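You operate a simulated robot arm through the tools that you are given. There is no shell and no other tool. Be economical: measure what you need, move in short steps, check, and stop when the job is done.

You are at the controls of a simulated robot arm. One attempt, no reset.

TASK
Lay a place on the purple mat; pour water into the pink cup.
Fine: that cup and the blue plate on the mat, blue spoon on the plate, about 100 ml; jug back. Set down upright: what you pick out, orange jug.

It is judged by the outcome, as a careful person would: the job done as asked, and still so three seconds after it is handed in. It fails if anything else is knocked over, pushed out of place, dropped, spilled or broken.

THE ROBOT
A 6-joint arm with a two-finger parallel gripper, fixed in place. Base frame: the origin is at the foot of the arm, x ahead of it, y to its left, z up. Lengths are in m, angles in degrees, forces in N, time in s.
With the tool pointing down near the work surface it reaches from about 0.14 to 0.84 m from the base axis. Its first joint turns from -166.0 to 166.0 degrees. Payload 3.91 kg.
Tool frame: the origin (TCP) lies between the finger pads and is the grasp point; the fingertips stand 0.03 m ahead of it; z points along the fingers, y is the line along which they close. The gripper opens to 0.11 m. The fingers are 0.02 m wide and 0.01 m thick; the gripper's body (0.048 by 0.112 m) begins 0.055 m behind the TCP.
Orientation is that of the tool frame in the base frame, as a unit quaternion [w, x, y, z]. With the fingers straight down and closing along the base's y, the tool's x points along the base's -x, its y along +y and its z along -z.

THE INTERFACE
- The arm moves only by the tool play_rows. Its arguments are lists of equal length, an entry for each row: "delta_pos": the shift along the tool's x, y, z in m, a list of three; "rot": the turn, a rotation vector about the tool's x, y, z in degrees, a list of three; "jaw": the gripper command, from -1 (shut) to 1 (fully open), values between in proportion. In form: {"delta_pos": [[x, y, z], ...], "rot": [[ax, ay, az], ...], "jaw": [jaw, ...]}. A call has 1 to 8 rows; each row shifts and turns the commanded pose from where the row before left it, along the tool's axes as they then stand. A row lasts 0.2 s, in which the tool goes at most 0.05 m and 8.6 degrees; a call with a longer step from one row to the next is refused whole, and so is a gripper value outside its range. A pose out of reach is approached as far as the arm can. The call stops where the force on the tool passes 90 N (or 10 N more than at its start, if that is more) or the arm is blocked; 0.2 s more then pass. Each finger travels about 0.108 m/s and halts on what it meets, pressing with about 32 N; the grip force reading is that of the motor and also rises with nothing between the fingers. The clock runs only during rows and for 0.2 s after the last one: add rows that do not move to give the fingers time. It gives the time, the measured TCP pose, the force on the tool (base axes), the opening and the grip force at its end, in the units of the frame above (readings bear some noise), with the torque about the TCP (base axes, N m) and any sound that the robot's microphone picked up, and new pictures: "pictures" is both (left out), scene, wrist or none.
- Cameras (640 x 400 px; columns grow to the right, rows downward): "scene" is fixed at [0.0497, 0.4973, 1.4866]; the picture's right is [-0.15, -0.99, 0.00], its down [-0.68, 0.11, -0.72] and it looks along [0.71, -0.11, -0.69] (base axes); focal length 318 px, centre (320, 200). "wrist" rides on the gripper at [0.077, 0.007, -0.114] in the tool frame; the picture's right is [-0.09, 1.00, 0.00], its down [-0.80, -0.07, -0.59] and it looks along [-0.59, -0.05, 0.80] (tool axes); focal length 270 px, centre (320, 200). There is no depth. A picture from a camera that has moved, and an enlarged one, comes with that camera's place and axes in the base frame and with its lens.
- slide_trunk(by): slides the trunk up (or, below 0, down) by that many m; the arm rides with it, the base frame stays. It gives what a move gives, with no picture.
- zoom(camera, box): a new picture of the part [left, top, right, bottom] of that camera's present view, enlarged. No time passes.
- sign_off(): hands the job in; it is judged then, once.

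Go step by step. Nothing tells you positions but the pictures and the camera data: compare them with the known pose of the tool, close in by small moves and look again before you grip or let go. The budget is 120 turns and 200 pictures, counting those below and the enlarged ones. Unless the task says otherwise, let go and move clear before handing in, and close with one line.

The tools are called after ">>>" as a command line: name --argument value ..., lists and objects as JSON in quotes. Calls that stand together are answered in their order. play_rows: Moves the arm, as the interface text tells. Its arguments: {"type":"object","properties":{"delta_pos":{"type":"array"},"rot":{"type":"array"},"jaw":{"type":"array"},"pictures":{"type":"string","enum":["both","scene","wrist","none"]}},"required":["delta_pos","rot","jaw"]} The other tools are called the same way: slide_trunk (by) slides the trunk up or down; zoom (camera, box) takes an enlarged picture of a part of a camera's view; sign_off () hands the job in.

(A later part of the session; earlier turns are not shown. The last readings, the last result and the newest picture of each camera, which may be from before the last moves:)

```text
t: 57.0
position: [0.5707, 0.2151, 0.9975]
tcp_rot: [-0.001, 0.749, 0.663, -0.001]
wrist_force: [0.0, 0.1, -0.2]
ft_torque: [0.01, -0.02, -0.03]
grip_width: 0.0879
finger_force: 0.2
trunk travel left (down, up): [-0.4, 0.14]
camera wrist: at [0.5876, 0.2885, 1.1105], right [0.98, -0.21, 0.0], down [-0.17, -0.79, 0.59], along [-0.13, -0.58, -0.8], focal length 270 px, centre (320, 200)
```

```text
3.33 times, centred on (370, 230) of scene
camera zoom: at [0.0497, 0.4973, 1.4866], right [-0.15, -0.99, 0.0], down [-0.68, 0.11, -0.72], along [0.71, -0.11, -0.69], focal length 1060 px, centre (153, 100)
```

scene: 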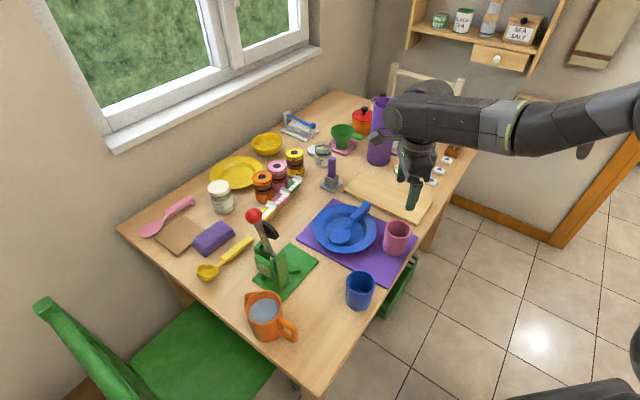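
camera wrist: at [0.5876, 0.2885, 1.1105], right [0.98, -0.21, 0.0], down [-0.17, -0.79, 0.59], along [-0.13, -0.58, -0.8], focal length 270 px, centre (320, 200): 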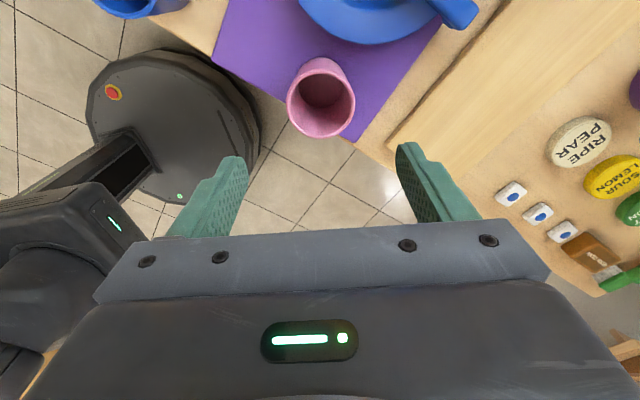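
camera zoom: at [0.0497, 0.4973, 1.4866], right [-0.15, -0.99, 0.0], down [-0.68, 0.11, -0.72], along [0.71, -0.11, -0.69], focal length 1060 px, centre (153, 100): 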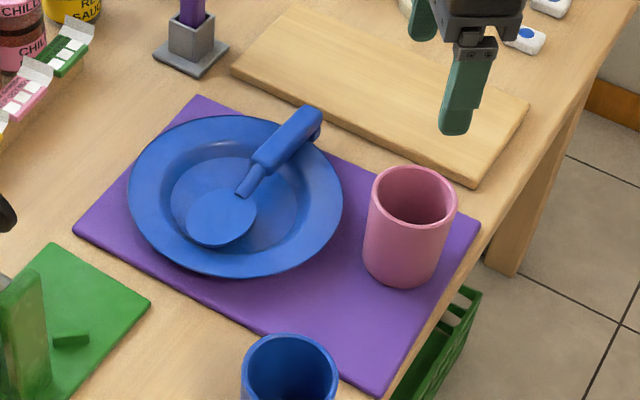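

Cup placed upright on the mat. Next the jug: I'll go up high and look at it and at the tall lever of the press next to it.

>>> play_rows --delta_pos '[[0.0326, -0.0267, -0.0188], [0.0326, -0.0267, -0.0188], [0.0326, -0.0267, -0.0188], [0.0326, -0.0267, -0.0188], [0.0326, -0.0267, -0.0188], [0.0326, -0.0267, -0.0188], [0.0326, -0.0267, -0.0188], [0.0326, -0.0267, -0.0188]]' --rot '[[0, 0, 0], [0, 0, 0], [0, 0, 0], [0, 0, 0], [0, 0, 0], [0, 0, 0], [0, 0, 0], [0, 0, 0]]' --jaw '[1, 1, 1, 1, 1, 1, 1, 1]'

```text
t: 58.8
position: [0.3889, 0.4981, 1.1491]
tcp_rot: [-0.002, 0.749, 0.662, -0.001]
wrist_force: [0.5, 0.2, -0.7]
ft_torque: [-0.01, 0.01, -0.02]
grip_width: 0.11
finger_force: 0.1
trunk travel left (down, up): [-0.4, 0.14]
camera wrist: at [0.4058, 0.5731, 1.2631], right [0.98, -0.21, 0.0], down [-0.17, -0.79, 0.59], along [-0.13, -0.58, -0.8], focal length 270 px, centre (320, 200)
```

scene: 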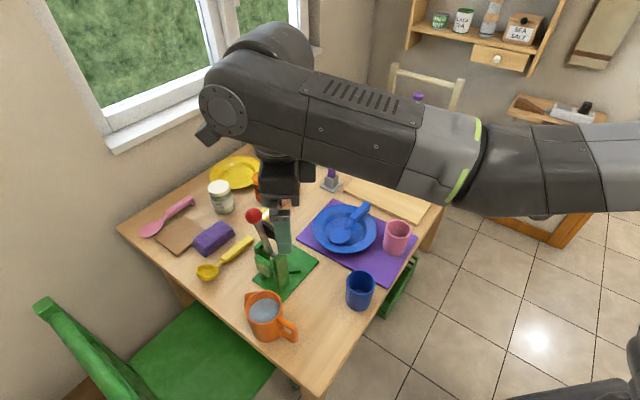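
wrist: 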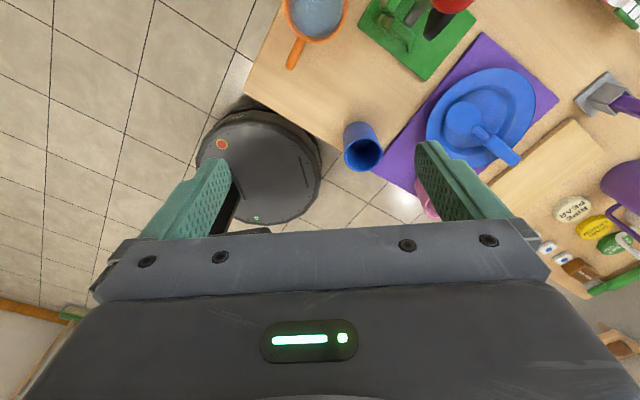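

The ball of the lever is at about (0.476, 0.557, 1.05), only 8 cm from the jug axis, so a straight-down grasp would hit it. I'll grasp the jug with the tool leaning outward instead (wrist back toward the robot) and first yaw the tool accordingly.

>>> play_rows --delta_pos '[[0, 0, 0], [0, 0, 0], [0, 0, 0], [0, 0, 0], [0, 0, 0], [0, 0, 0]]' --rot '[[0, 0, -8.45], [0, 0, -8.45], [0, 0, -8.45], [0, 0, -8.45], [0, 0, -8.45], [0, 0, -8.45]]' --jaw '[1, 1, 1, 1, 1, 1]' --pictures "none"

>>> play_rows --delta_pos '[[0, 0, 0], [0, 0, 0], [0, 0, 0], [0, 0, 0], [0, 0, 0], [0, 0, 0]]' --rot '[[0, 0, -8.45], [0, 0, -8.45], [0, 0, -8.45], [0, 0, -8.45], [0, 0, -8.45], [0, 0, -8.45]]' --jaw '[1, 1, 1, 1, 1, 1]' --pictures "none"

>>> play_rows --delta_pos '[[0, 0, 0], [0, 0, 0], [0, 0, 0], [0, 0, 0], [0, 0, 0], [0, 0, 0]]' --rot '[[0, 0, -8.45], [0, 0, -8.45], [0, 0, -8.45], [0, 0, -8.45], [0, 0, -8.45], [0, 0, -8.45]]' --jaw '[1, 1, 1, 1, 1, 1]'

```text
t: 60.2
position: [0.3909, 0.4965, 1.1478]
tcp_rot: [-0.002, 0.393, 0.92, -0.001]
wrist_force: [-0.3, -0.9, -0.5]
ft_torque: [-0.01, -0.01, 0.0]
grip_width: 0.1101
finger_force: 0.0
trunk travel left (down, up): [-0.4, 0.14]
```

```text
t: 61.6
position: [0.3907, 0.4976, 1.1479]
tcp_rot: [-0.002, -0.039, 0.999, 0.001]
wrist_force: [0.1, -0.2, 0.9]
ft_torque: [0.01, -0.01, -0.05]
grip_width: 0.1101
finger_force: 0.0
trunk travel left (down, up): [-0.4, 0.14]
```

```text
t: 63.0
position: [0.391, 0.4974, 1.1482]
tcp_rot: [-0.002, -0.464, 0.886, 0.001]
wrist_force: [0.7, 0.4, 0.4]
ft_torque: [-0.01, 0.03, 0.01]
grip_width: 0.11
finger_force: 0.1
trunk travel left (down, up): [-0.4, 0.14]
camera wrist: at [0.3421, 0.4367, 1.2618], right [-0.77, 0.64, 0.0], down [0.52, 0.62, 0.59], along [0.38, 0.46, -0.81], focal length 270 px, centre (320, 200)
```

scene: 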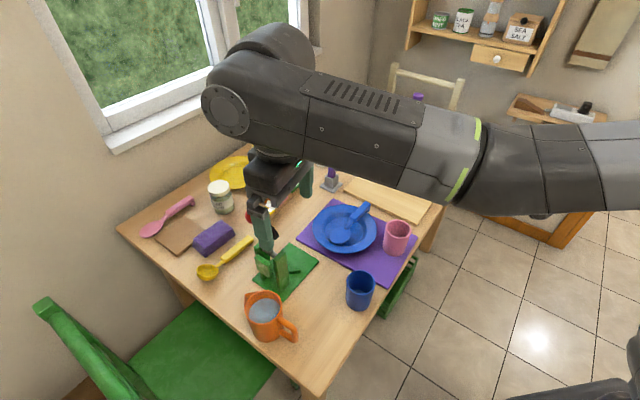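
wrist: 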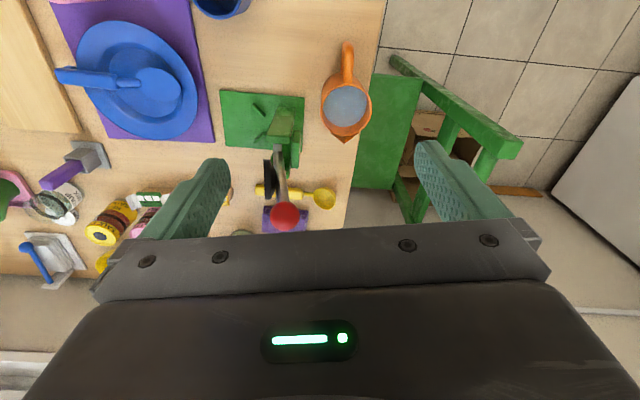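

Good view of the jug, handle and spout from above. Zooming.

>>> zoom --camera "wrist" --box '[270, 20, 420, 170]'

>>> zoom --camera "scene" --box '[220, 260, 320, 360]'

```text
2.67 times, centred on (345, 95) of wrist
camera zoom: at [0.3421, 0.4367, 1.2618], right [-0.77, 0.64, 0.0], down [0.52, 0.62, 0.59], along [0.38, 0.46, -0.81], focal length 721 px, centre (253, 480)
```

zoom: 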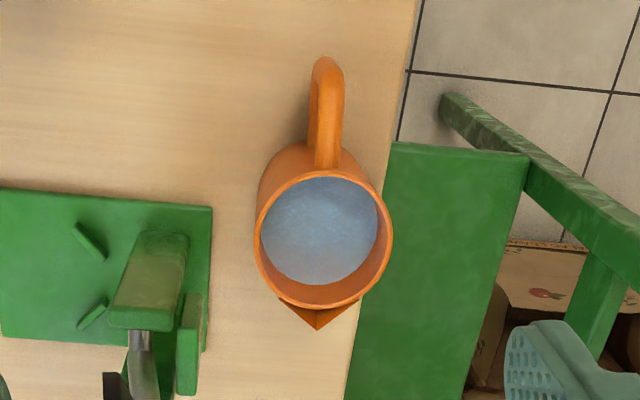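

```text
4.00 times, centred on (270, 310) of scene
camera zoom: at [0.0497, 0.4973, 1.4866], right [-0.15, -0.99, 0.0], down [-0.68, 0.11, -0.72], along [0.71, -0.11, -0.69], focal length 1272 px, centre (520, -240)
```

zoom: 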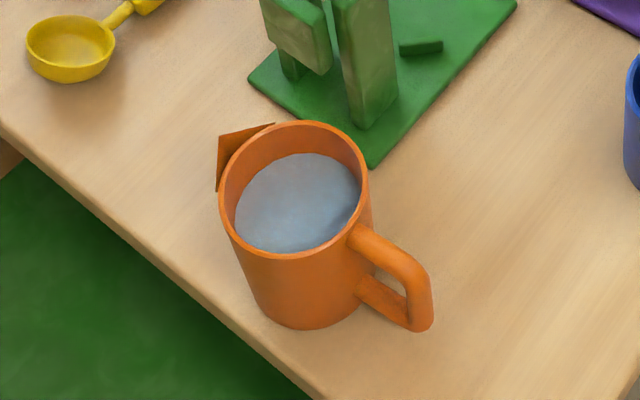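

The jug centre is near (0.394, 0.562), rim z about 0.86, spout bearing about 51°, with water about 3 cm below the rim. I'll align the yaw and lean the tool 38° outward here, high up.

>>> play_rows --delta_pos '[[0, 0, 0], [0, 0, 0], [0, 0, 0], [0, 0, 0], [0, 0, 0], [0, 0, 0]]' --rot '[[0, 0, 4.3], [0, -7.6, 0], [0, -7.6, 0], [0, -7.6, 0], [0, -7.6, 0], [0, -7.6, 0]]' --jaw '[0.75, 0.75, 0.75, 0.75, 0.75, 0.75]'

```text
t: 64.4
position: [0.3908, 0.4956, 1.1482]
tcp_rot: [0.294, -0.405, 0.854, 0.141]
wrist_force: [-0.5, -0.6, -0.3]
ft_torque: [0.03, -0.01, -0.02]
grip_width: 0.0964
finger_force: 0.1
trunk travel left (down, up): [-0.4, 0.14]
camera wrist: at [0.3028, 0.3981, 1.1905], right [-0.73, 0.68, 0.06], down [0.22, 0.16, 0.96], along [0.65, 0.71, -0.27], focal length 270 px, centre (320, 200)
```

scene: 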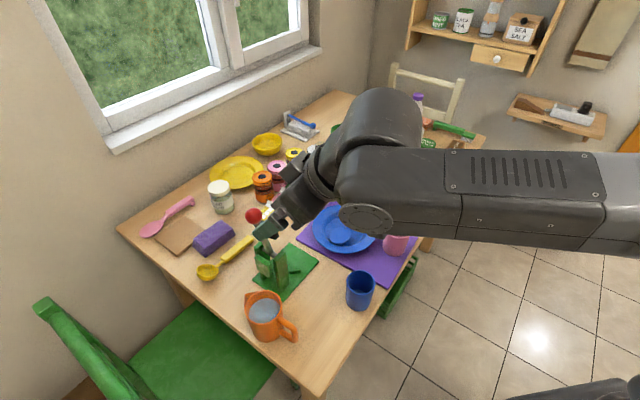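
wrist: 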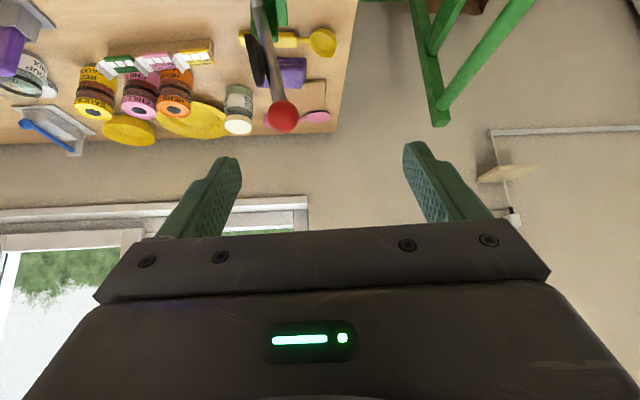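

Pose reachable. Moving down to the stand-off behind the jug, along the approach line.

>>> play_rows --delta_pos '[[0.0325, 0.0078, 0.0322], [0.0325, 0.0078, 0.0322], [0.0325, 0.0078, 0.0322], [0.0325, 0.0078, 0.0322], [0.0325, 0.0078, 0.0322]]' --rot '[[0, 0, 0], [0, 0, 0], [0, 0, 0], [0, 0, 0], [0, 0, 0]]' --jaw '[0.75, 0.75, 0.75, 0.75, 0.75]'

>>> zoom --camera "scene" --box '[200, 200, 400, 380]'

```text
t: 65.6
position: [0.344, 0.4988, 0.921]
tcp_rot: [0.29, -0.404, 0.856, 0.141]
wrist_force: [0.0, 0.9, -0.5]
ft_torque: [-0.02, -0.04, -0.03]
grip_width: 0.0961
finger_force: 0.1
trunk travel left (down, up): [-0.4, 0.14]
camera wrist: at [0.2562, 0.3998, 0.9637], right [-0.73, 0.69, 0.06], down [0.23, 0.16, 0.96], along [0.65, 0.71, -0.27], focal length 270 px, centre (320, 200)
```

scene: 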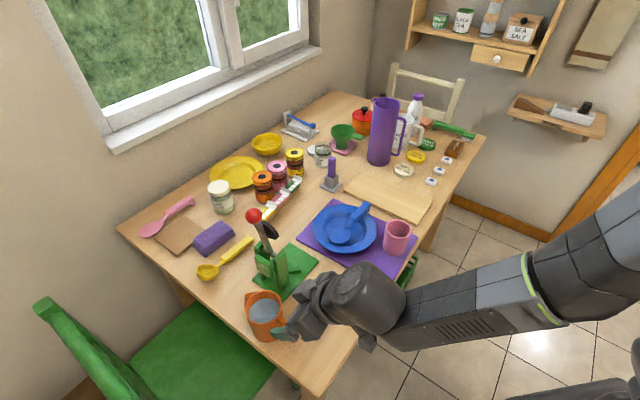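
wrist: 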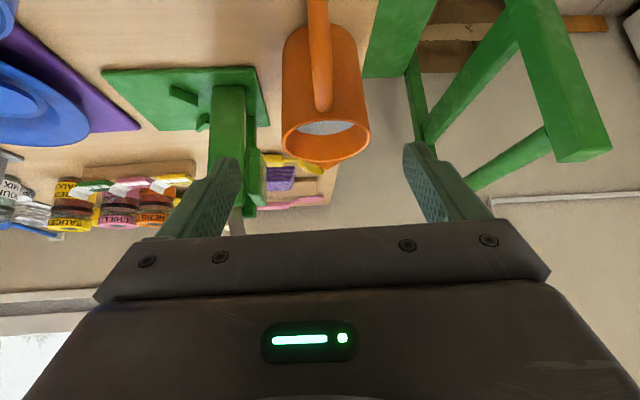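

```text
2.22 times, centred on (300, 290) of scene
camera zoom: at [0.0497, 0.4973, 1.4866], right [-0.15, -0.99, 0.0], down [-0.68, 0.11, -0.72], along [0.71, -0.11, -0.69], focal length 707 px, centre (364, 0)
```

zoom: 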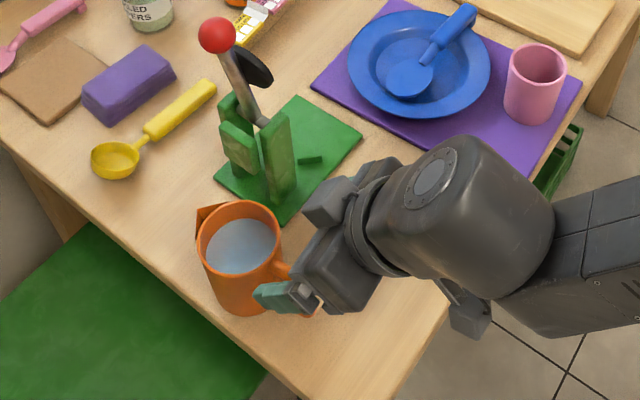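

The jug is centred between the fingers along the approach line. Advancing 9 cm.

>>> play_rows --delta_pos '[[0.0006, 0.001, 0.03], [0.0006, 0.001, 0.03], [0.0006, 0.001, 0.03]]' --rot '[[0, 0, 0], [0, 0, 0], [0, 0, 0]]' --jaw '[0.75, 0.75, 0.75]'

>>> zoom --camera "scene" --box '[200, 220, 360, 360]'

```text
t: 66.4
position: [0.3731, 0.5432, 0.8504]
tcp_rot: [0.293, -0.405, 0.854, 0.141]
wrist_force: [0.0, 0.1, 0.2]
ft_torque: [0.01, 0.01, -0.02]
grip_width: 0.0965
finger_force: 0.1
trunk travel left (down, up): [-0.4, 0.14]
camera wrist: at [0.2853, 0.4444, 0.8924], right [-0.73, 0.68, 0.06], down [0.23, 0.16, 0.96], along [0.65, 0.71, -0.27], focal length 270 px, centre (320, 200)
```

scene: 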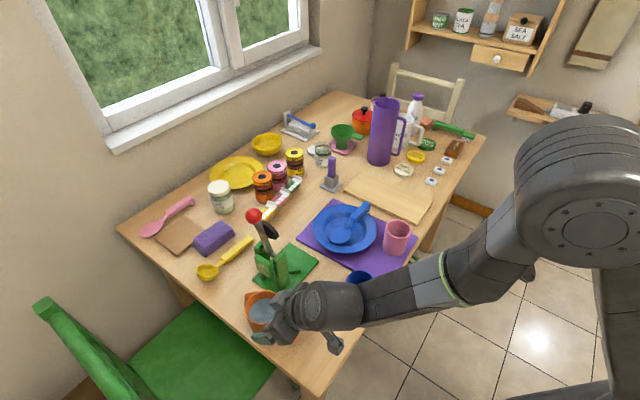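
wrist: 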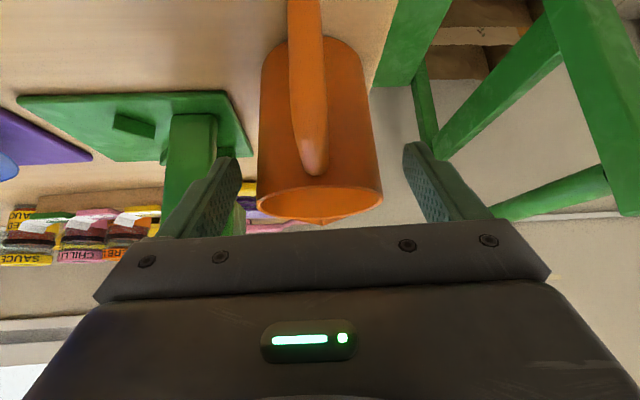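

```text
2.86 times, centred on (280, 290) of scene
camera zoom: at [0.0497, 0.4973, 1.4866], right [-0.15, -0.99, 0.0], down [-0.68, 0.11, -0.72], along [0.71, -0.11, -0.69], focal length 909 px, centre (434, -57)
```

zoom: 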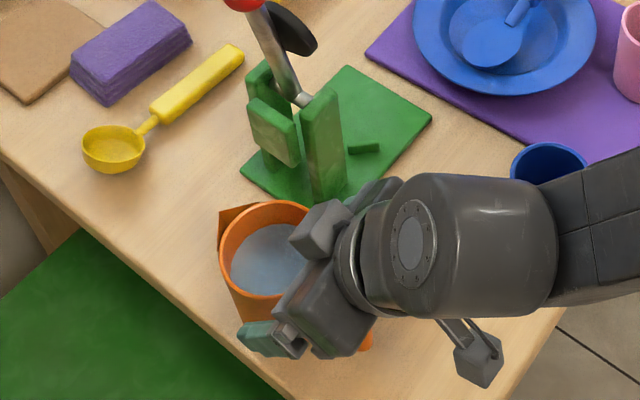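

Still centred, handle passing between the fingers. Advancing the last 3.6 cm in two steps.

>>> play_rows --delta_pos '[[0, 0, 0.012], [0, 0, 0.01]]' --rot '[[0, 0, 0], [0, 0, 0]]' --jaw '[0.75, 0.75]' --pictures "none"

>>> play_rows --delta_pos '[[0, 0, 0.008], [0, 0, 0.006]]' --rot '[[0, 0, 0], [0, 0, 0]]' --jaw '[0.75, 0.75]' --pictures "wrist"

>>> zoom --camera "scene" --box '[220, 260, 320, 360]'

```text
t: 67.0
position: [0.3817, 0.554, 0.8319]
tcp_rot: [0.292, -0.406, 0.855, 0.141]
wrist_force: [-1.0, -0.1, -0.5]
ft_torque: [0.0, 0.0, 0.02]
grip_width: 0.0964
finger_force: 0.1
trunk travel left (down, up): [-0.4, 0.14]
```

```text
t: 67.6
position: [0.3879, 0.5602, 0.8215]
tcp_rot: [0.293, -0.405, 0.855, 0.141]
wrist_force: [0.2, -0.1, 0.2]
ft_torque: [0.01, 0.01, -0.03]
grip_width: 0.0961
finger_force: 0.1
trunk travel left (down, up): [-0.4, 0.14]
camera wrist: at [0.2996, 0.462, 0.8628], right [-0.73, 0.68, 0.06], down [0.23, 0.16, 0.96], along [0.65, 0.71, -0.27], focal length 270 px, centre (320, 200)
```

wrist: 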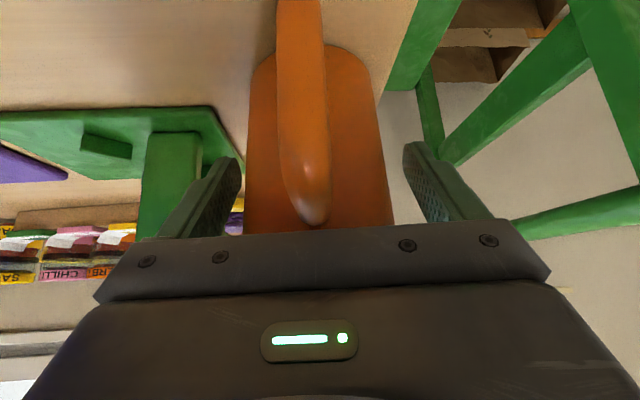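

```text
4.00 times, centred on (270, 310) of scene
camera zoom: at [0.0497, 0.4973, 1.4866], right [-0.15, -0.99, 0.0], down [-0.68, 0.11, -0.72], along [0.71, -0.11, -0.69], focal length 1272 px, centre (520, -240)
```

zoom: 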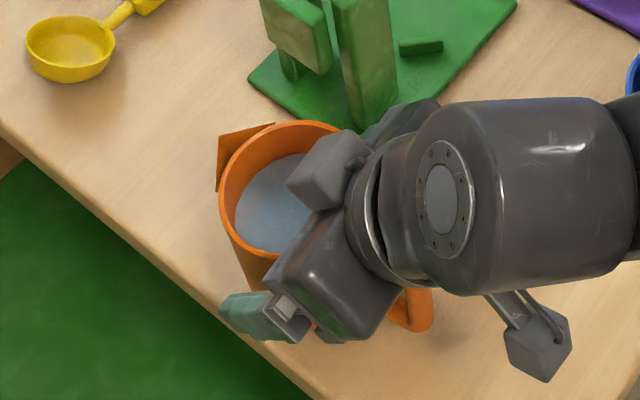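

No contact, well straddled. Closing on the jug body.

>>> play_rows --delta_pos '[[0, 0, 0], [0, 0, 0], [0, 0, 0], [0, 0, 0], [0, 0, 0], [0, 0, 0]]' --rot '[[0, 0, 0], [0, 0, 0], [0, 0, 0], [0, 0, 0], [0, 0, 0], [0, 0, 0]]' --jaw '[0.6, 0.5, 0.4, 0.2, -0.5, -0.5]' --pictures "wrist"

>>> zoom --camera "scene" --box '[220, 260, 320, 360]'

```text
t: 69.0
position: [0.3875, 0.5604, 0.8229]
tcp_rot: [0.292, -0.405, 0.855, 0.141]
wrist_force: [1.4, -1.1, 0.0]
ft_torque: [-0.01, -0.05, -0.01]
grip_width: 0.0775
finger_force: 32.0
trunk travel left (down, up): [-0.4, 0.14]
camera wrist: at [0.2996, 0.462, 0.8631], right [-0.73, 0.68, 0.06], down [0.23, 0.16, 0.96], along [0.65, 0.71, -0.27], focal length 270 px, centre (320, 200)
```

wrist: 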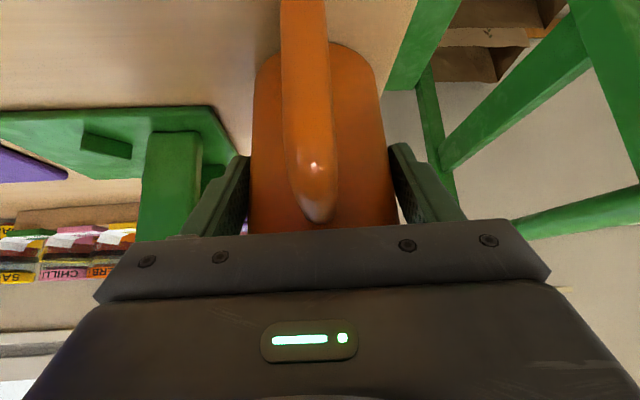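

```text
4.00 times, centred on (270, 310) of scene
camera zoom: at [0.0497, 0.4973, 1.4866], right [-0.15, -0.99, 0.0], down [-0.68, 0.11, -0.72], along [0.71, -0.11, -0.69], focal length 1272 px, centre (520, -240)
```

zoom: 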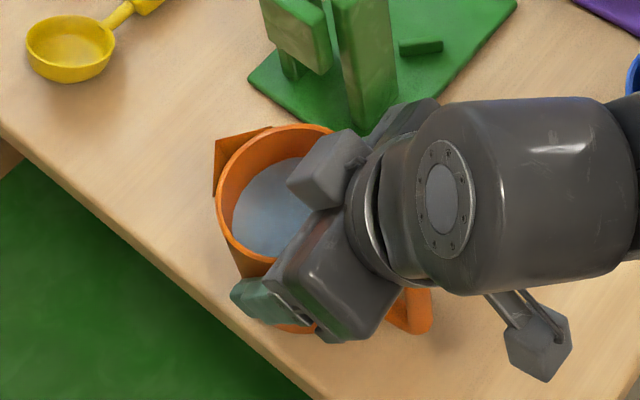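

Firm grip at 77.5 mm. Lifting slowly, keeping it level.

>>> play_rows --delta_pos '[[-0.0031, 0, -0.0039], [-0.0062, 0, -0.0079], [-0.0062, 0, -0.0079]]' --rot '[[0, 0, 0], [0, 0, 0], [0, 0, 0]]' --jaw '[-0.5, -0.5, -0.5]' --pictures "wrist"

>>> zoom --camera "scene" --box '[220, 240, 340, 360]'

```text
t: 69.8
position: [0.3878, 0.5612, 0.8457]
tcp_rot: [0.292, -0.405, 0.855, 0.139]
wrist_force: [0.4, -0.1, -3.6]
ft_torque: [-0.01, 0.0, 0.02]
grip_width: 0.0776
finger_force: 31.9
trunk travel left (down, up): [-0.4, 0.14]
camera wrist: at [0.2997, 0.463, 0.8879], right [-0.73, 0.68, 0.06], down [0.23, 0.16, 0.96], along [0.65, 0.71, -0.27], focal length 270 px, centre (320, 200)
```

wrist: 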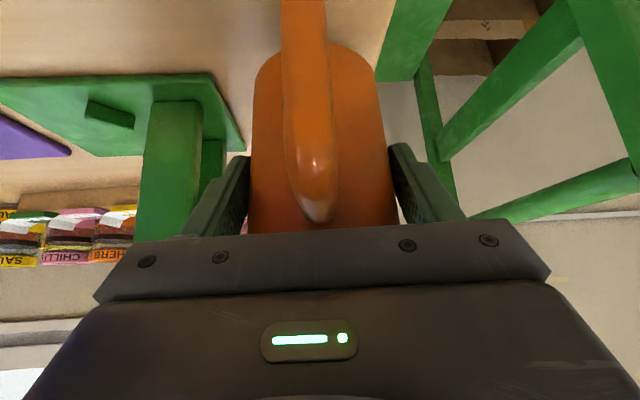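

```text
3.33 times, centred on (280, 300) of scene
camera zoom: at [0.0497, 0.4973, 1.4866], right [-0.15, -0.99, 0.0], down [-0.68, 0.11, -0.72], along [0.71, -0.11, -0.69], focal length 1060 px, centre (453, -133)
```

zoom: 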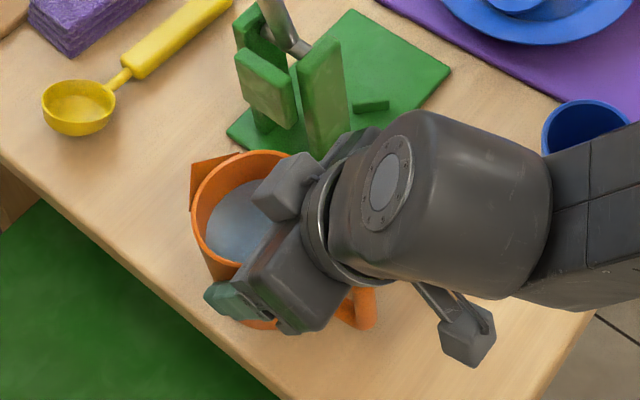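

The jug hangs level; total weight about 3.6 N. I'll move it back and up, clear of the lever, in gentle rows.

>>> play_rows --delta_pos '[[0.0005, -0.005, -0.015], [0.001, -0.009, -0.03], [0.001, -0.01, -0.034], [0.001, -0.011, -0.034], [0.001, -0.011, -0.034], [0.0006, -0.0084, -0.0274]]' --rot '[[0, 0, 0], [0, 0, 0], [0, 0, 0], [0, 0, 0], [0, 0, 0], [0, 0, 0]]' --jaw '[-0.5, -0.5, -0.5, -0.5, -0.5, -0.5]' --pictures "scene"

```text
t: 71.2
position: [0.3595, 0.4392, 0.9811]
tcp_rot: [0.293, -0.405, 0.855, 0.142]
wrist_force: [0.1, 0.6, -3.6]
ft_torque: [0.02, -0.03, 0.02]
grip_width: 0.0776
finger_force: 32.3
trunk travel left (down, up): [-0.4, 0.14]
```

scene: 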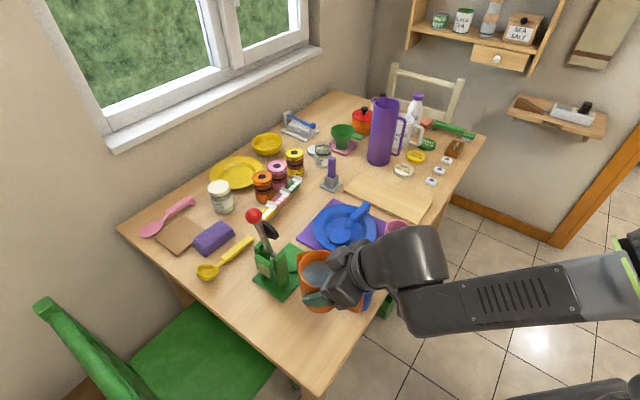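

Clear of the lever. Carrying it over to hover beside the pink cup.

>>> play_rows --delta_pos '[[0.006, -0.019, -0.0045], [0.0128, -0.038, -0.009], [0.0135, -0.041, -0.0095], [0.0135, -0.041, -0.0095], [0.0135, -0.041, -0.0095], [0.0135, -0.041, -0.0095], [0.0135, -0.041, -0.0095], [0.0135, -0.037, -0.0078]]' --rot '[[0, 0, 0], [0, 0, 0], [0, 0, 0], [0, 0, 0], [0, 0, 0], [0, 0, 0], [0, 0, 0], [0, 0, 0]]' --jaw '[-0.5, -0.5, -0.5, -0.5, -0.5, -0.5, -0.5, -0.5]'

>>> zoom --camera "scene" --box '[320, 150, 480, 290]'

```text
t: 73.0
position: [0.5145, 0.1574, 0.9723]
tcp_rot: [0.293, -0.405, 0.854, 0.142]
wrist_force: [0.2, 0.7, -3.6]
ft_torque: [0.01, 0.01, 0.0]
grip_width: 0.0775
finger_force: 32.4
trunk travel left (down, up): [-0.4, 0.14]
camera wrist: at [0.4273, 0.0592, 1.0145], right [-0.73, 0.68, 0.06], down [0.23, 0.16, 0.96], along [0.65, 0.71, -0.27], focal length 270 px, centre (320, 200)
```

scene: 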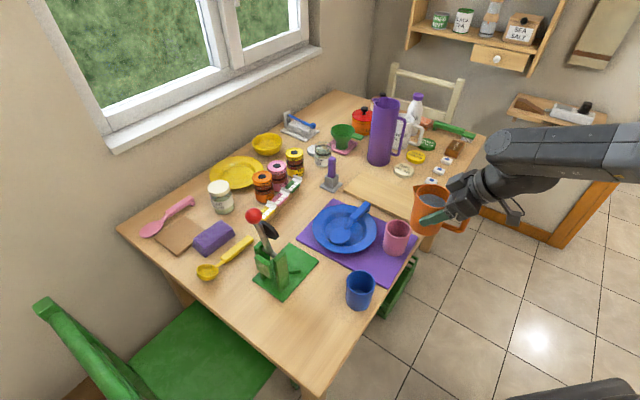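
wrist: 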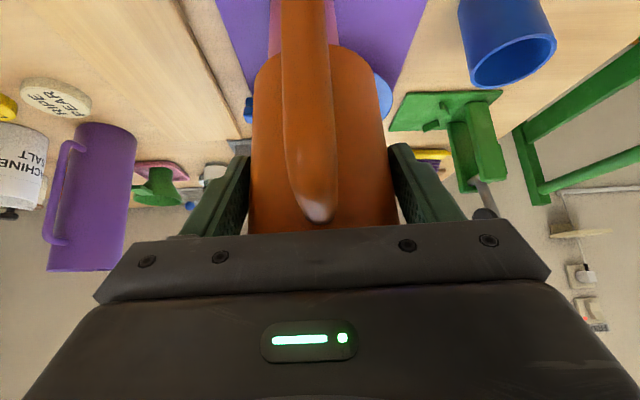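

```text
2.86 times, centred on (400, 220) of scene
camera zoom: at [0.0497, 0.4973, 1.4866], right [-0.15, -0.99, 0.0], down [-0.68, 0.11, -0.72], along [0.71, -0.11, -0.69], focal length 909 px, centre (91, 143)
```

zoom: 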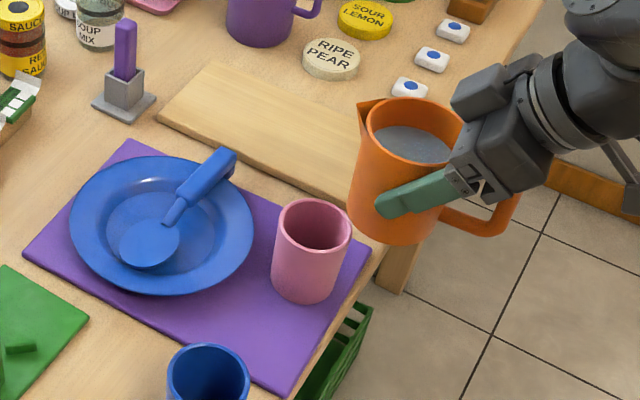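

Excellent view: the spout faces the cup and I can see into it. First a few weight readings here as a baseline.

>>> play_rows --delta_pos '[[0, 0, 0]]' --rot '[[0, 0, 0]]' --jaw '[-0.5]' --pictures "none"

>>> play_rows --delta_pos '[[0, 0, 0]]' --rot '[[0, 0, 0]]' --jaw '[-0.5]' --pictures "none"

>>> play_rows --delta_pos '[[0, 0, 0]]' --rot '[[0, 0, 0]]' --jaw '[-0.5]' --pictures "none"

>>> play_rows --delta_pos '[[0, 0, 0]]' --rot '[[0, 0, 0]]' --jaw '[-0.5]' --pictures "none"

>>> play_rows --delta_pos '[[0, 0, 0]]' --rot '[[0, 0, 0]]' --jaw '[-0.5]' --pictures "none"

>>> play_rows --delta_pos '[[0, 0, 0]]' --rot '[[0, 0, 0]]' --jaw '[-0.5]' --pictures "none"

```text
t: 73.4
position: [0.5134, 0.1573, 0.9721]
tcp_rot: [0.294, -0.404, 0.855, 0.14]
wrist_force: [1.0, 0.0, -2.6]
ft_torque: [-0.03, 0.0, -0.02]
grip_width: 0.0779
finger_force: 32.0
trunk travel left (down, up): [-0.4, 0.14]
```

```text
t: 73.8
position: [0.5146, 0.1584, 0.9725]
tcp_rot: [0.292, -0.405, 0.855, 0.141]
wrist_force: [1.0, 0.1, -3.1]
ft_torque: [0.0, 0.02, 0.02]
grip_width: 0.0777
finger_force: 32.3
trunk travel left (down, up): [-0.4, 0.14]
```

```text
t: 74.2
position: [0.5153, 0.159, 0.972]
tcp_rot: [0.292, -0.405, 0.855, 0.141]
wrist_force: [0.2, 0.5, -3.6]
ft_torque: [0.02, -0.04, 0.01]
grip_width: 0.0777
finger_force: 32.2
trunk travel left (down, up): [-0.4, 0.14]
```

```text
t: 74.6
position: [0.515, 0.1582, 0.9727]
tcp_rot: [0.292, -0.405, 0.855, 0.141]
wrist_force: [-0.3, -0.2, -3.5]
ft_torque: [0.0, -0.03, 0.04]
grip_width: 0.0774
finger_force: 31.9
trunk travel left (down, up): [-0.4, 0.14]
```

```text
t: 75.0
position: [0.5152, 0.1573, 0.9729]
tcp_rot: [0.292, -0.406, 0.854, 0.141]
wrist_force: [-0.1, -0.3, -4.3]
ft_torque: [-0.01, -0.04, 0.03]
grip_width: 0.0777
finger_force: 32.4
trunk travel left (down, up): [-0.4, 0.14]
```

```text
t: 75.4
position: [0.5138, 0.1584, 0.9729]
tcp_rot: [0.292, -0.406, 0.854, 0.142]
wrist_force: [0.1, -0.8, -3.8]
ft_torque: [0.0, -0.01, 0.01]
grip_width: 0.0777
finger_force: 32.1
trunk travel left (down, up): [-0.4, 0.14]
```

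Baseline about 3.5 N. Now tilt 20° here (no flow expected), then bring the lip down beside the cup.

>>> play_rows --delta_pos '[[0, 0, 0], [0, 0, 0], [0, 0, 0], [0, 0, 0], [0.0111, -0.0017, 0.0235], [0.0111, -0.0017, 0.0235], [0.0111, -0.0017, 0.0235], [0, 0, 0]]' --rot '[[0, 5, 0], [0, 5, 0], [0, 5, 0], [0, 5, 0], [0, 0, 0], [0, 0, 0], [0, 0, 0], [0, 0, 0]]' --jaw '[-0.5, -0.5, -0.5, -0.5, -0.5, -0.5, -0.5, -0.5]' --pictures "scene"

>>> zoom --camera "scene" --box '[340, 160, 460, 280]'

```text
t: 77.2
position: [0.5115, 0.1464, 0.8942]
tcp_rot: [0.139, -0.423, 0.893, 0.068]
wrist_force: [0.6, 0.0, -3.3]
ft_torque: [0.02, -0.04, -0.03]
grip_width: 0.0775
finger_force: 32.4
trunk travel left (down, up): [-0.4, 0.14]
```

scene: 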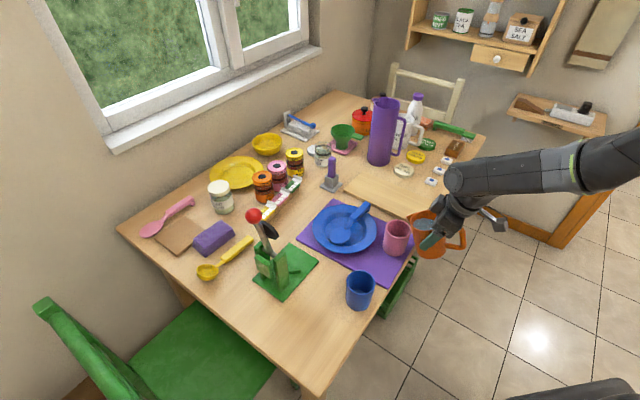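

```text
3.33 times, centred on (400, 220) of scene
camera zoom: at [0.0497, 0.4973, 1.4866], right [-0.15, -0.99, 0.0], down [-0.68, 0.11, -0.72], along [0.71, -0.11, -0.69], focal length 1060 px, centre (53, 133)
```

zoom: 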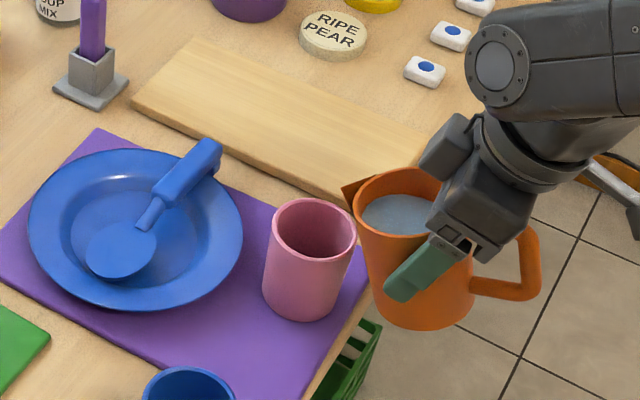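

The lip is now over the near part of the cup's mouth, about 5 cm above the rim. I'll increase to 32° and watch for flow.

>>> play_rows --delta_pos '[[-0.0016, -0.0006, 0.001], [-0.0016, -0.0006, 0.001], [-0.0016, -0.0006, 0.001], [0, 0, 0]]' --rot '[[0, 4, 0], [0, 4, 0], [0, 4, 0], [0, 0, 0]]' --jaw '[-0.5, -0.5, -0.5, -0.5]' --pictures "none"

>>> zoom --camera "scene" --box '[340, 160, 460, 280]'

```text
t: 78.2
position: [0.5177, 0.1479, 0.8929]
tcp_rot: [0.045, -0.427, 0.903, 0.023]
wrist_force: [-0.3, -0.2, -3.8]
ft_torque: [0.03, 0.01, -0.01]
grip_width: 0.0776
finger_force: 31.9
trunk travel left (down, up): [-0.4, 0.14]
```

```text
3.33 times, centred on (400, 220) of scene
camera zoom: at [0.0497, 0.4973, 1.4866], right [-0.15, -0.99, 0.0], down [-0.68, 0.11, -0.72], along [0.71, -0.11, -0.69], focal length 1060 px, centre (53, 133)
```

zoom: 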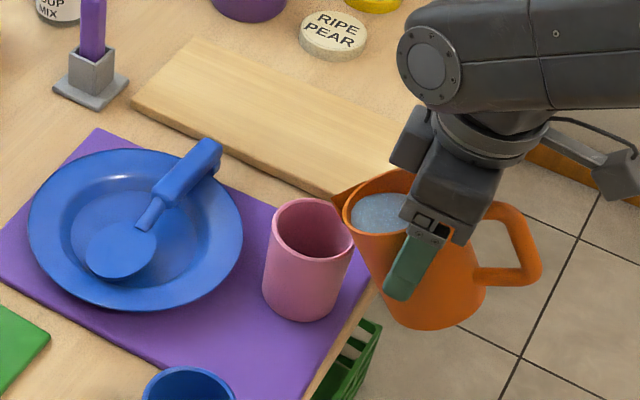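

No flow yet at 32°. Going to 40° while keeping the lip over the cup.

>>> play_rows --delta_pos '[[-0.0025, 0, -0.0035], [-0.0025, 0, -0.0035], [0, 0, 0]]' --rot '[[0, 4, 0], [0, 4, 0], [0, 0, 0]]' --jaw '[-0.5, -0.5, -0.5]' --pictures "none"

>>> zoom --camera "scene" --box '[340, 160, 460, 280]'

```text
t: 79.0
position: [0.5209, 0.1531, 0.8995]
tcp_rot: [-0.017, -0.429, 0.903, -0.007]
wrist_force: [0.3, -0.2, -4.5]
ft_torque: [0.04, -0.04, 0.01]
grip_width: 0.0774
finger_force: 31.9
trunk travel left (down, up): [-0.4, 0.14]
```

```text
3.33 times, centred on (400, 220) of scene
camera zoom: at [0.0497, 0.4973, 1.4866], right [-0.15, -0.99, 0.0], down [-0.68, 0.11, -0.72], along [0.71, -0.11, -0.69], focal length 1060 px, centre (53, 133)
```

zoom: 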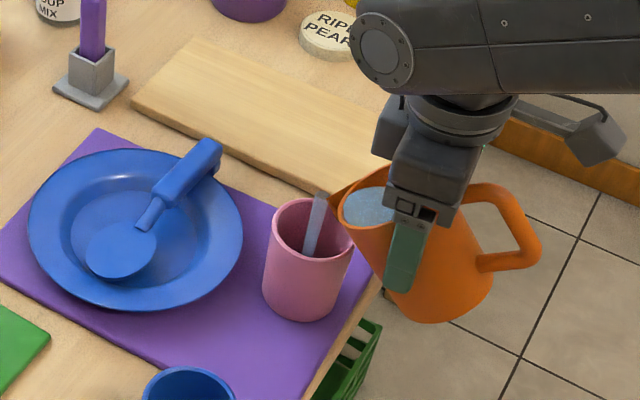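

A thin stream is falling squarely into the cup. I'll hold here and watch.

>>> play_rows --delta_pos '[[0, 0, 0], [0, 0, 0], [0, 0, 0]]' --rot '[[0, 0, 0], [0, 0, 0], [0, 0, 0]]' --jaw '[-0.5, -0.5, -0.5]' --pictures "none"

>>> zoom --camera "scene" --box '[350, 190, 440, 270]'

```text
t: 79.8
position: [0.5214, 0.1527, 0.9012]
tcp_rot: [-0.018, -0.43, 0.903, -0.006]
wrist_force: [-0.1, 0.0, -3.9]
ft_torque: [0.06, -0.04, -0.04]
grip_width: 0.0777
finger_force: 31.9
trunk travel left (down, up): [-0.4, 0.14]
```

```text
5.00 times, centred on (395, 230) of scene
camera zoom: at [0.0497, 0.4973, 1.4866], right [-0.15, -0.99, 0.0], down [-0.68, 0.11, -0.72], along [0.71, -0.11, -0.69], focal length 1590 px, centre (-55, 50)
```

zoom: 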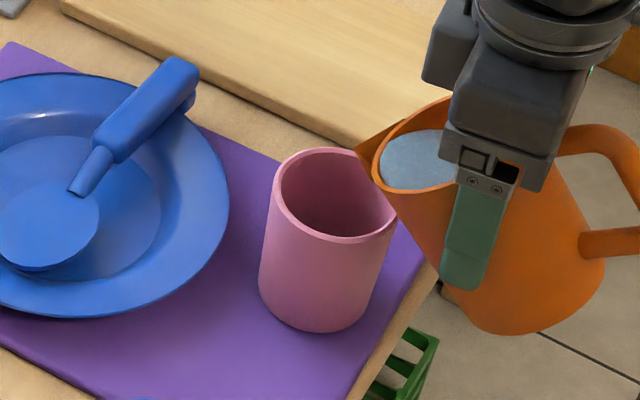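

The flow stopped by itself at 40°, so the fill level sets the tilt: I estimate about 56° for 100 ml. Going to 48°.

>>> play_rows --delta_pos '[[-0.0003, 0, -0.0055], [-0.0003, 0, -0.0055]]' --rot '[[0, 4, 0], [0, 4, 0]]' --jaw '[-0.5, -0.5]' --pictures "none"

>>> zoom --camera "scene" --box '[350, 190, 440, 270]'

>>> play_rows --delta_pos '[[0, 0, 0], [0, 0, 0], [0, 0, 0], [0, 0, 0]]' --rot '[[0, 0, 0], [0, 0, 0], [0, 0, 0], [0, 0, 0]]' --jaw '[-0.5, -0.5, -0.5, -0.5]' --pictures "none"

>>> zoom --camera "scene" --box '[350, 190, 440, 270]'

```text
t: 80.4
position: [0.5207, 0.1526, 0.911]
tcp_rot: [-0.081, -0.427, 0.9, -0.035]
wrist_force: [1.1, -0.2, -3.7]
ft_torque: [0.05, -0.07, -0.03]
grip_width: 0.0775
finger_force: 32.4
trunk travel left (down, up): [-0.4, 0.14]
```

```text
5.00 times, centred on (395, 230) of scene
camera zoom: at [0.0497, 0.4973, 1.4866], right [-0.15, -0.99, 0.0], down [-0.68, 0.11, -0.72], along [0.71, -0.11, -0.69], focal length 1590 px, centre (-55, 50)
```

zoom: 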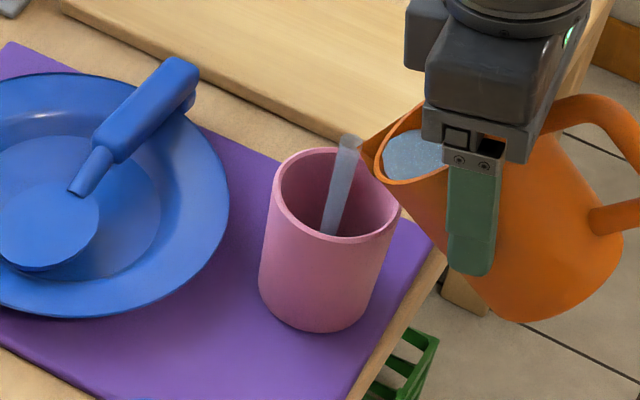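

```text
t: 81.4
position: [0.5215, 0.1526, 0.9117]
tcp_rot: [-0.08, -0.427, 0.9, -0.036]
wrist_force: [0.3, -0.1, -3.8]
ft_torque: [0.07, -0.03, -0.04]
grip_width: 0.0777
finger_force: 32.0
trunk travel left (down, up): [-0.4, 0.14]
```

```text
5.00 times, centred on (395, 230) of scene
camera zoom: at [0.0497, 0.4973, 1.4866], right [-0.15, -0.99, 0.0], down [-0.68, 0.11, -0.72], along [0.71, -0.11, -0.69], focal length 1590 px, centre (-55, 50)
```

zoom: 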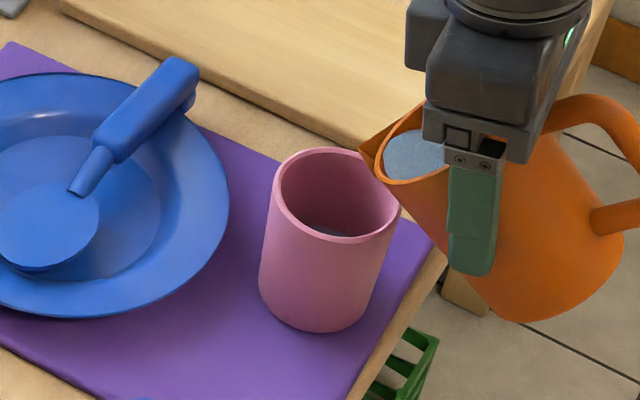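

Good: it pours in pulses, straight into the cup. Let me zoom on the water level inside it.

>>> zoom --camera "scene" --box '[380, 210, 425, 260]'

```text
8.00 times, centred on (402, 235) of scene
camera zoom: at [0.0497, 0.4973, 1.4866], right [-0.15, -0.99, 0.0], down [-0.68, 0.11, -0.72], along [0.71, -0.11, -0.69], focal length 2544 px, centre (-340, -80)
```

zoom: 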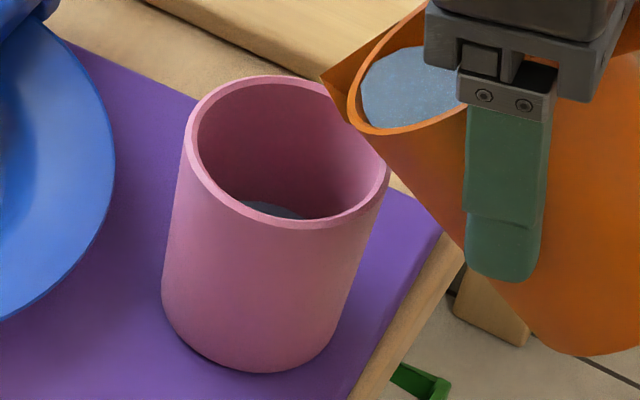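

The water in the cup is about 2–2.5 cm deep, roughly 50–65 ml. I'll take weight readings here to cross-check before the next step.

>>> play_rows --delta_pos '[[0, 0, 0]]' --rot '[[0, 0, 0]]' --jaw '[-0.5]' --pictures "none"

>>> play_rows --delta_pos '[[0, 0, 0]]' --rot '[[0, 0, 0]]' --jaw '[-0.5]' --pictures "none"

>>> play_rows --delta_pos '[[0, 0, 0]]' --rot '[[0, 0, 0]]' --jaw '[-0.5]' --pictures "none"

>>> play_rows --delta_pos '[[0, 0, 0]]' --rot '[[0, 0, 0]]' --jaw '[-0.5]' --pictures "none"

>>> play_rows --delta_pos '[[0, 0, 0]]' --rot '[[0, 0, 0]]' --jaw '[-0.5]' --pictures "none"

>>> play_rows --delta_pos '[[0, 0, 0]]' --rot '[[0, 0, 0]]' --jaw '[-0.5]' --pictures "none"

>>> play_rows --delta_pos '[[0, 0, 0]]' --rot '[[0, 0, 0]]' --jaw '[-0.5]' --pictures "none"

>>> play_rows --delta_pos '[[0, 0, 0]]' --rot '[[0, 0, 0]]' --jaw '[-0.5]' --pictures "none"

```text
t: 81.8
position: [0.5213, 0.1527, 0.9115]
tcp_rot: [-0.08, -0.427, 0.9, -0.037]
wrist_force: [-0.8, 0.1, -2.3]
ft_torque: [0.07, -0.06, 0.01]
grip_width: 0.0775
finger_force: 32.3
trunk travel left (down, up): [-0.4, 0.14]
```

```text
t: 82.2
position: [0.5215, 0.1537, 0.911]
tcp_rot: [-0.08, -0.428, 0.9, -0.037]
wrist_force: [-0.2, 0.3, -2.5]
ft_torque: [0.05, -0.05, -0.02]
grip_width: 0.0776
finger_force: 31.9
trunk travel left (down, up): [-0.4, 0.14]
```

```text
t: 82.6
position: [0.5222, 0.152, 0.911]
tcp_rot: [-0.08, -0.427, 0.9, -0.035]
wrist_force: [-0.4, 0.1, -3.2]
ft_torque: [0.05, -0.05, -0.02]
grip_width: 0.0777
finger_force: 32.0
trunk travel left (down, up): [-0.4, 0.14]
```

```text
t: 83.0
position: [0.5207, 0.154, 0.9111]
tcp_rot: [-0.08, -0.428, 0.9, -0.037]
wrist_force: [-0.1, -0.2, -4.0]
ft_torque: [0.05, -0.03, 0.01]
grip_width: 0.0778
finger_force: 31.8
trunk travel left (down, up): [-0.4, 0.14]
```

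```text
t: 83.4
position: [0.5212, 0.1534, 0.9116]
tcp_rot: [-0.08, -0.427, 0.9, -0.036]
wrist_force: [0.4, -0.4, -3.5]
ft_torque: [0.04, -0.04, 0.0]
grip_width: 0.0774
finger_force: 32.1
trunk travel left (down, up): [-0.4, 0.14]
```

```text
t: 83.8
position: [0.5213, 0.154, 0.91]
tcp_rot: [-0.081, -0.427, 0.9, -0.035]
wrist_force: [0.1, 0.0, -3.5]
ft_torque: [0.05, -0.03, -0.03]
grip_width: 0.0777
finger_force: 31.3
trunk travel left (down, up): [-0.4, 0.14]
```

```text
t: 84.2
position: [0.5207, 0.1533, 0.9113]
tcp_rot: [-0.08, -0.427, 0.9, -0.036]
wrist_force: [-1.2, -0.7, -3.5]
ft_torque: [0.06, -0.01, -0.01]
grip_width: 0.0775
finger_force: 31.7
trunk travel left (down, up): [-0.4, 0.14]
```

```text
t: 84.6
position: [0.5208, 0.1527, 0.9117]
tcp_rot: [-0.08, -0.427, 0.9, -0.037]
wrist_force: [0.5, -0.4, -3.6]
ft_torque: [0.06, -0.06, -0.01]
grip_width: 0.0776
finger_force: 31.9
trunk travel left (down, up): [-0.4, 0.14]
```

Weight and the jug geometry both point to about 40 ml so far (the cup has a thick floor). Continuing to 52.5°, then 57°.

>>> play_rows --delta_pos '[[-0.0008, 0, -0.0054], [0, 0, 0], [0, 0, 0], [0, 0, 0]]' --rot '[[0, 4.5, 0], [0, 0, 0], [0, 0, 0], [0, 0, 0]]' --jaw '[-0.5, -0.5, -0.5, -0.5]' --pictures "none"

>>> zoom --camera "scene" --box '[380, 210, 425, 260]'

```text
t: 85.6
position: [0.5221, 0.1552, 0.9168]
tcp_rot: [-0.116, -0.426, 0.896, -0.054]
wrist_force: [0.1, -0.2, -3.3]
ft_torque: [0.12, -0.03, 0.0]
grip_width: 0.0777
finger_force: 31.4
trunk travel left (down, up): [-0.4, 0.14]
```

```text
8.00 times, centred on (402, 235) of scene
camera zoom: at [0.0497, 0.4973, 1.4866], right [-0.15, -0.99, 0.0], down [-0.68, 0.11, -0.72], along [0.71, -0.11, -0.69], focal length 2544 px, centre (-340, -80)
```

zoom: 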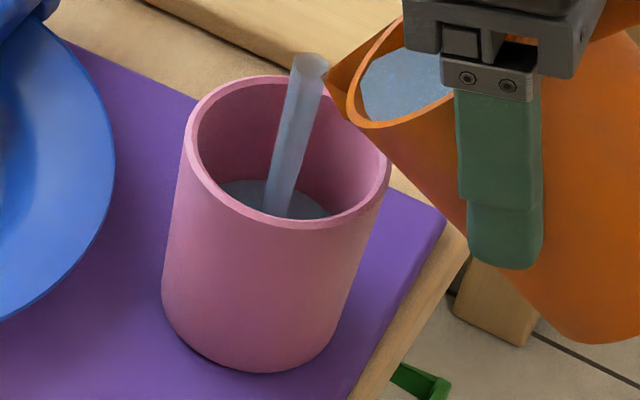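

Still flowing at 52.5° and the level is rising; wait and look again.

>>> play_rows --delta_pos '[[0, 0, 0], [0, 0, 0], [0, 0, 0]]' --rot '[[0, 0, 0], [0, 0, 0], [0, 0, 0]]' --jaw '[-0.5, -0.5, -0.5]' --pictures "none"

>>> zoom --camera "scene" --box '[380, 210, 425, 260]'

```text
t: 86.4
position: [0.5223, 0.1535, 0.917]
tcp_rot: [-0.115, -0.426, 0.896, -0.053]
wrist_force: [0.1, -0.1, -2.9]
ft_torque: [0.04, -0.05, 0.01]
grip_width: 0.0774
finger_force: 31.4
trunk travel left (down, up): [-0.4, 0.14]
```

```text
8.00 times, centred on (402, 235) of scene
camera zoom: at [0.0497, 0.4973, 1.4866], right [-0.15, -0.99, 0.0], down [-0.68, 0.11, -0.72], along [0.71, -0.11, -0.69], focal length 2544 px, centre (-340, -80)
```

zoom: 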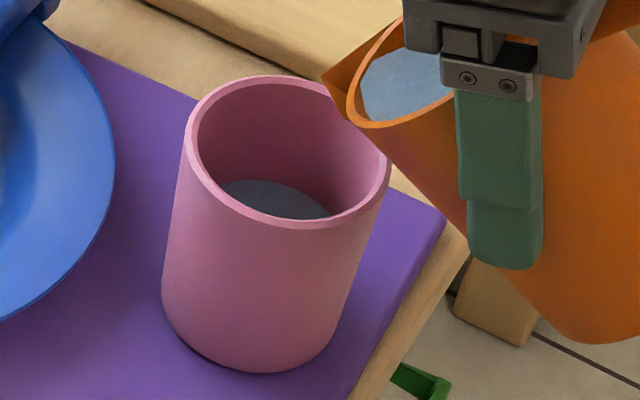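

Level matches the estimate: about 68 ml. One more step of 4.3°.

>>> play_rows --delta_pos '[[-0.0008, 0, -0.0052], [0, 0, 0], [0, 0, 0], [0, 0, 0], [0, 0, 0], [0, 0, 0], [0, 0, 0], [0, 0, 0]]' --rot '[[0, 4.2, 0], [0, 0, 0], [0, 0, 0], [0, 0, 0], [0, 0, 0], [0, 0, 0], [0, 0, 0], [0, 0, 0]]' --jaw '[-0.5, -0.5, -0.5, -0.5, -0.5, -0.5, -0.5, -0.5]' --pictures "none"

>>> zoom --camera "scene" --box '[380, 210, 425, 260]'

```text
t: 88.2
position: [0.5229, 0.1567, 0.9216]
tcp_rot: [-0.148, -0.423, 0.891, -0.069]
wrist_force: [0.5, -0.3, -3.1]
ft_torque: [0.03, -0.03, 0.02]
grip_width: 0.0775
finger_force: 31.9
trunk travel left (down, up): [-0.4, 0.14]
```

```text
8.00 times, centred on (402, 235) of scene
camera zoom: at [0.0497, 0.4973, 1.4866], right [-0.15, -0.99, 0.0], down [-0.68, 0.11, -0.72], along [0.71, -0.11, -0.69], focal length 2544 px, centre (-340, -80)
```

zoom: 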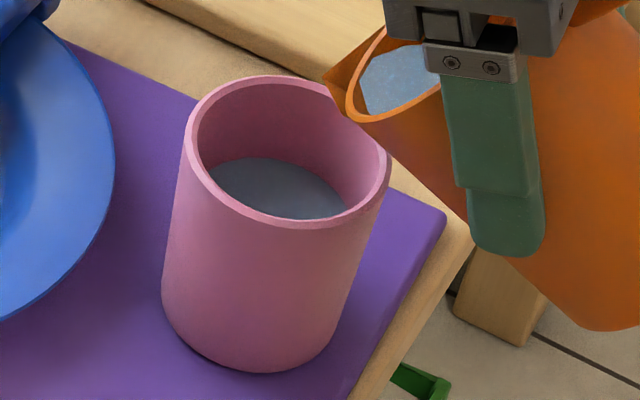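

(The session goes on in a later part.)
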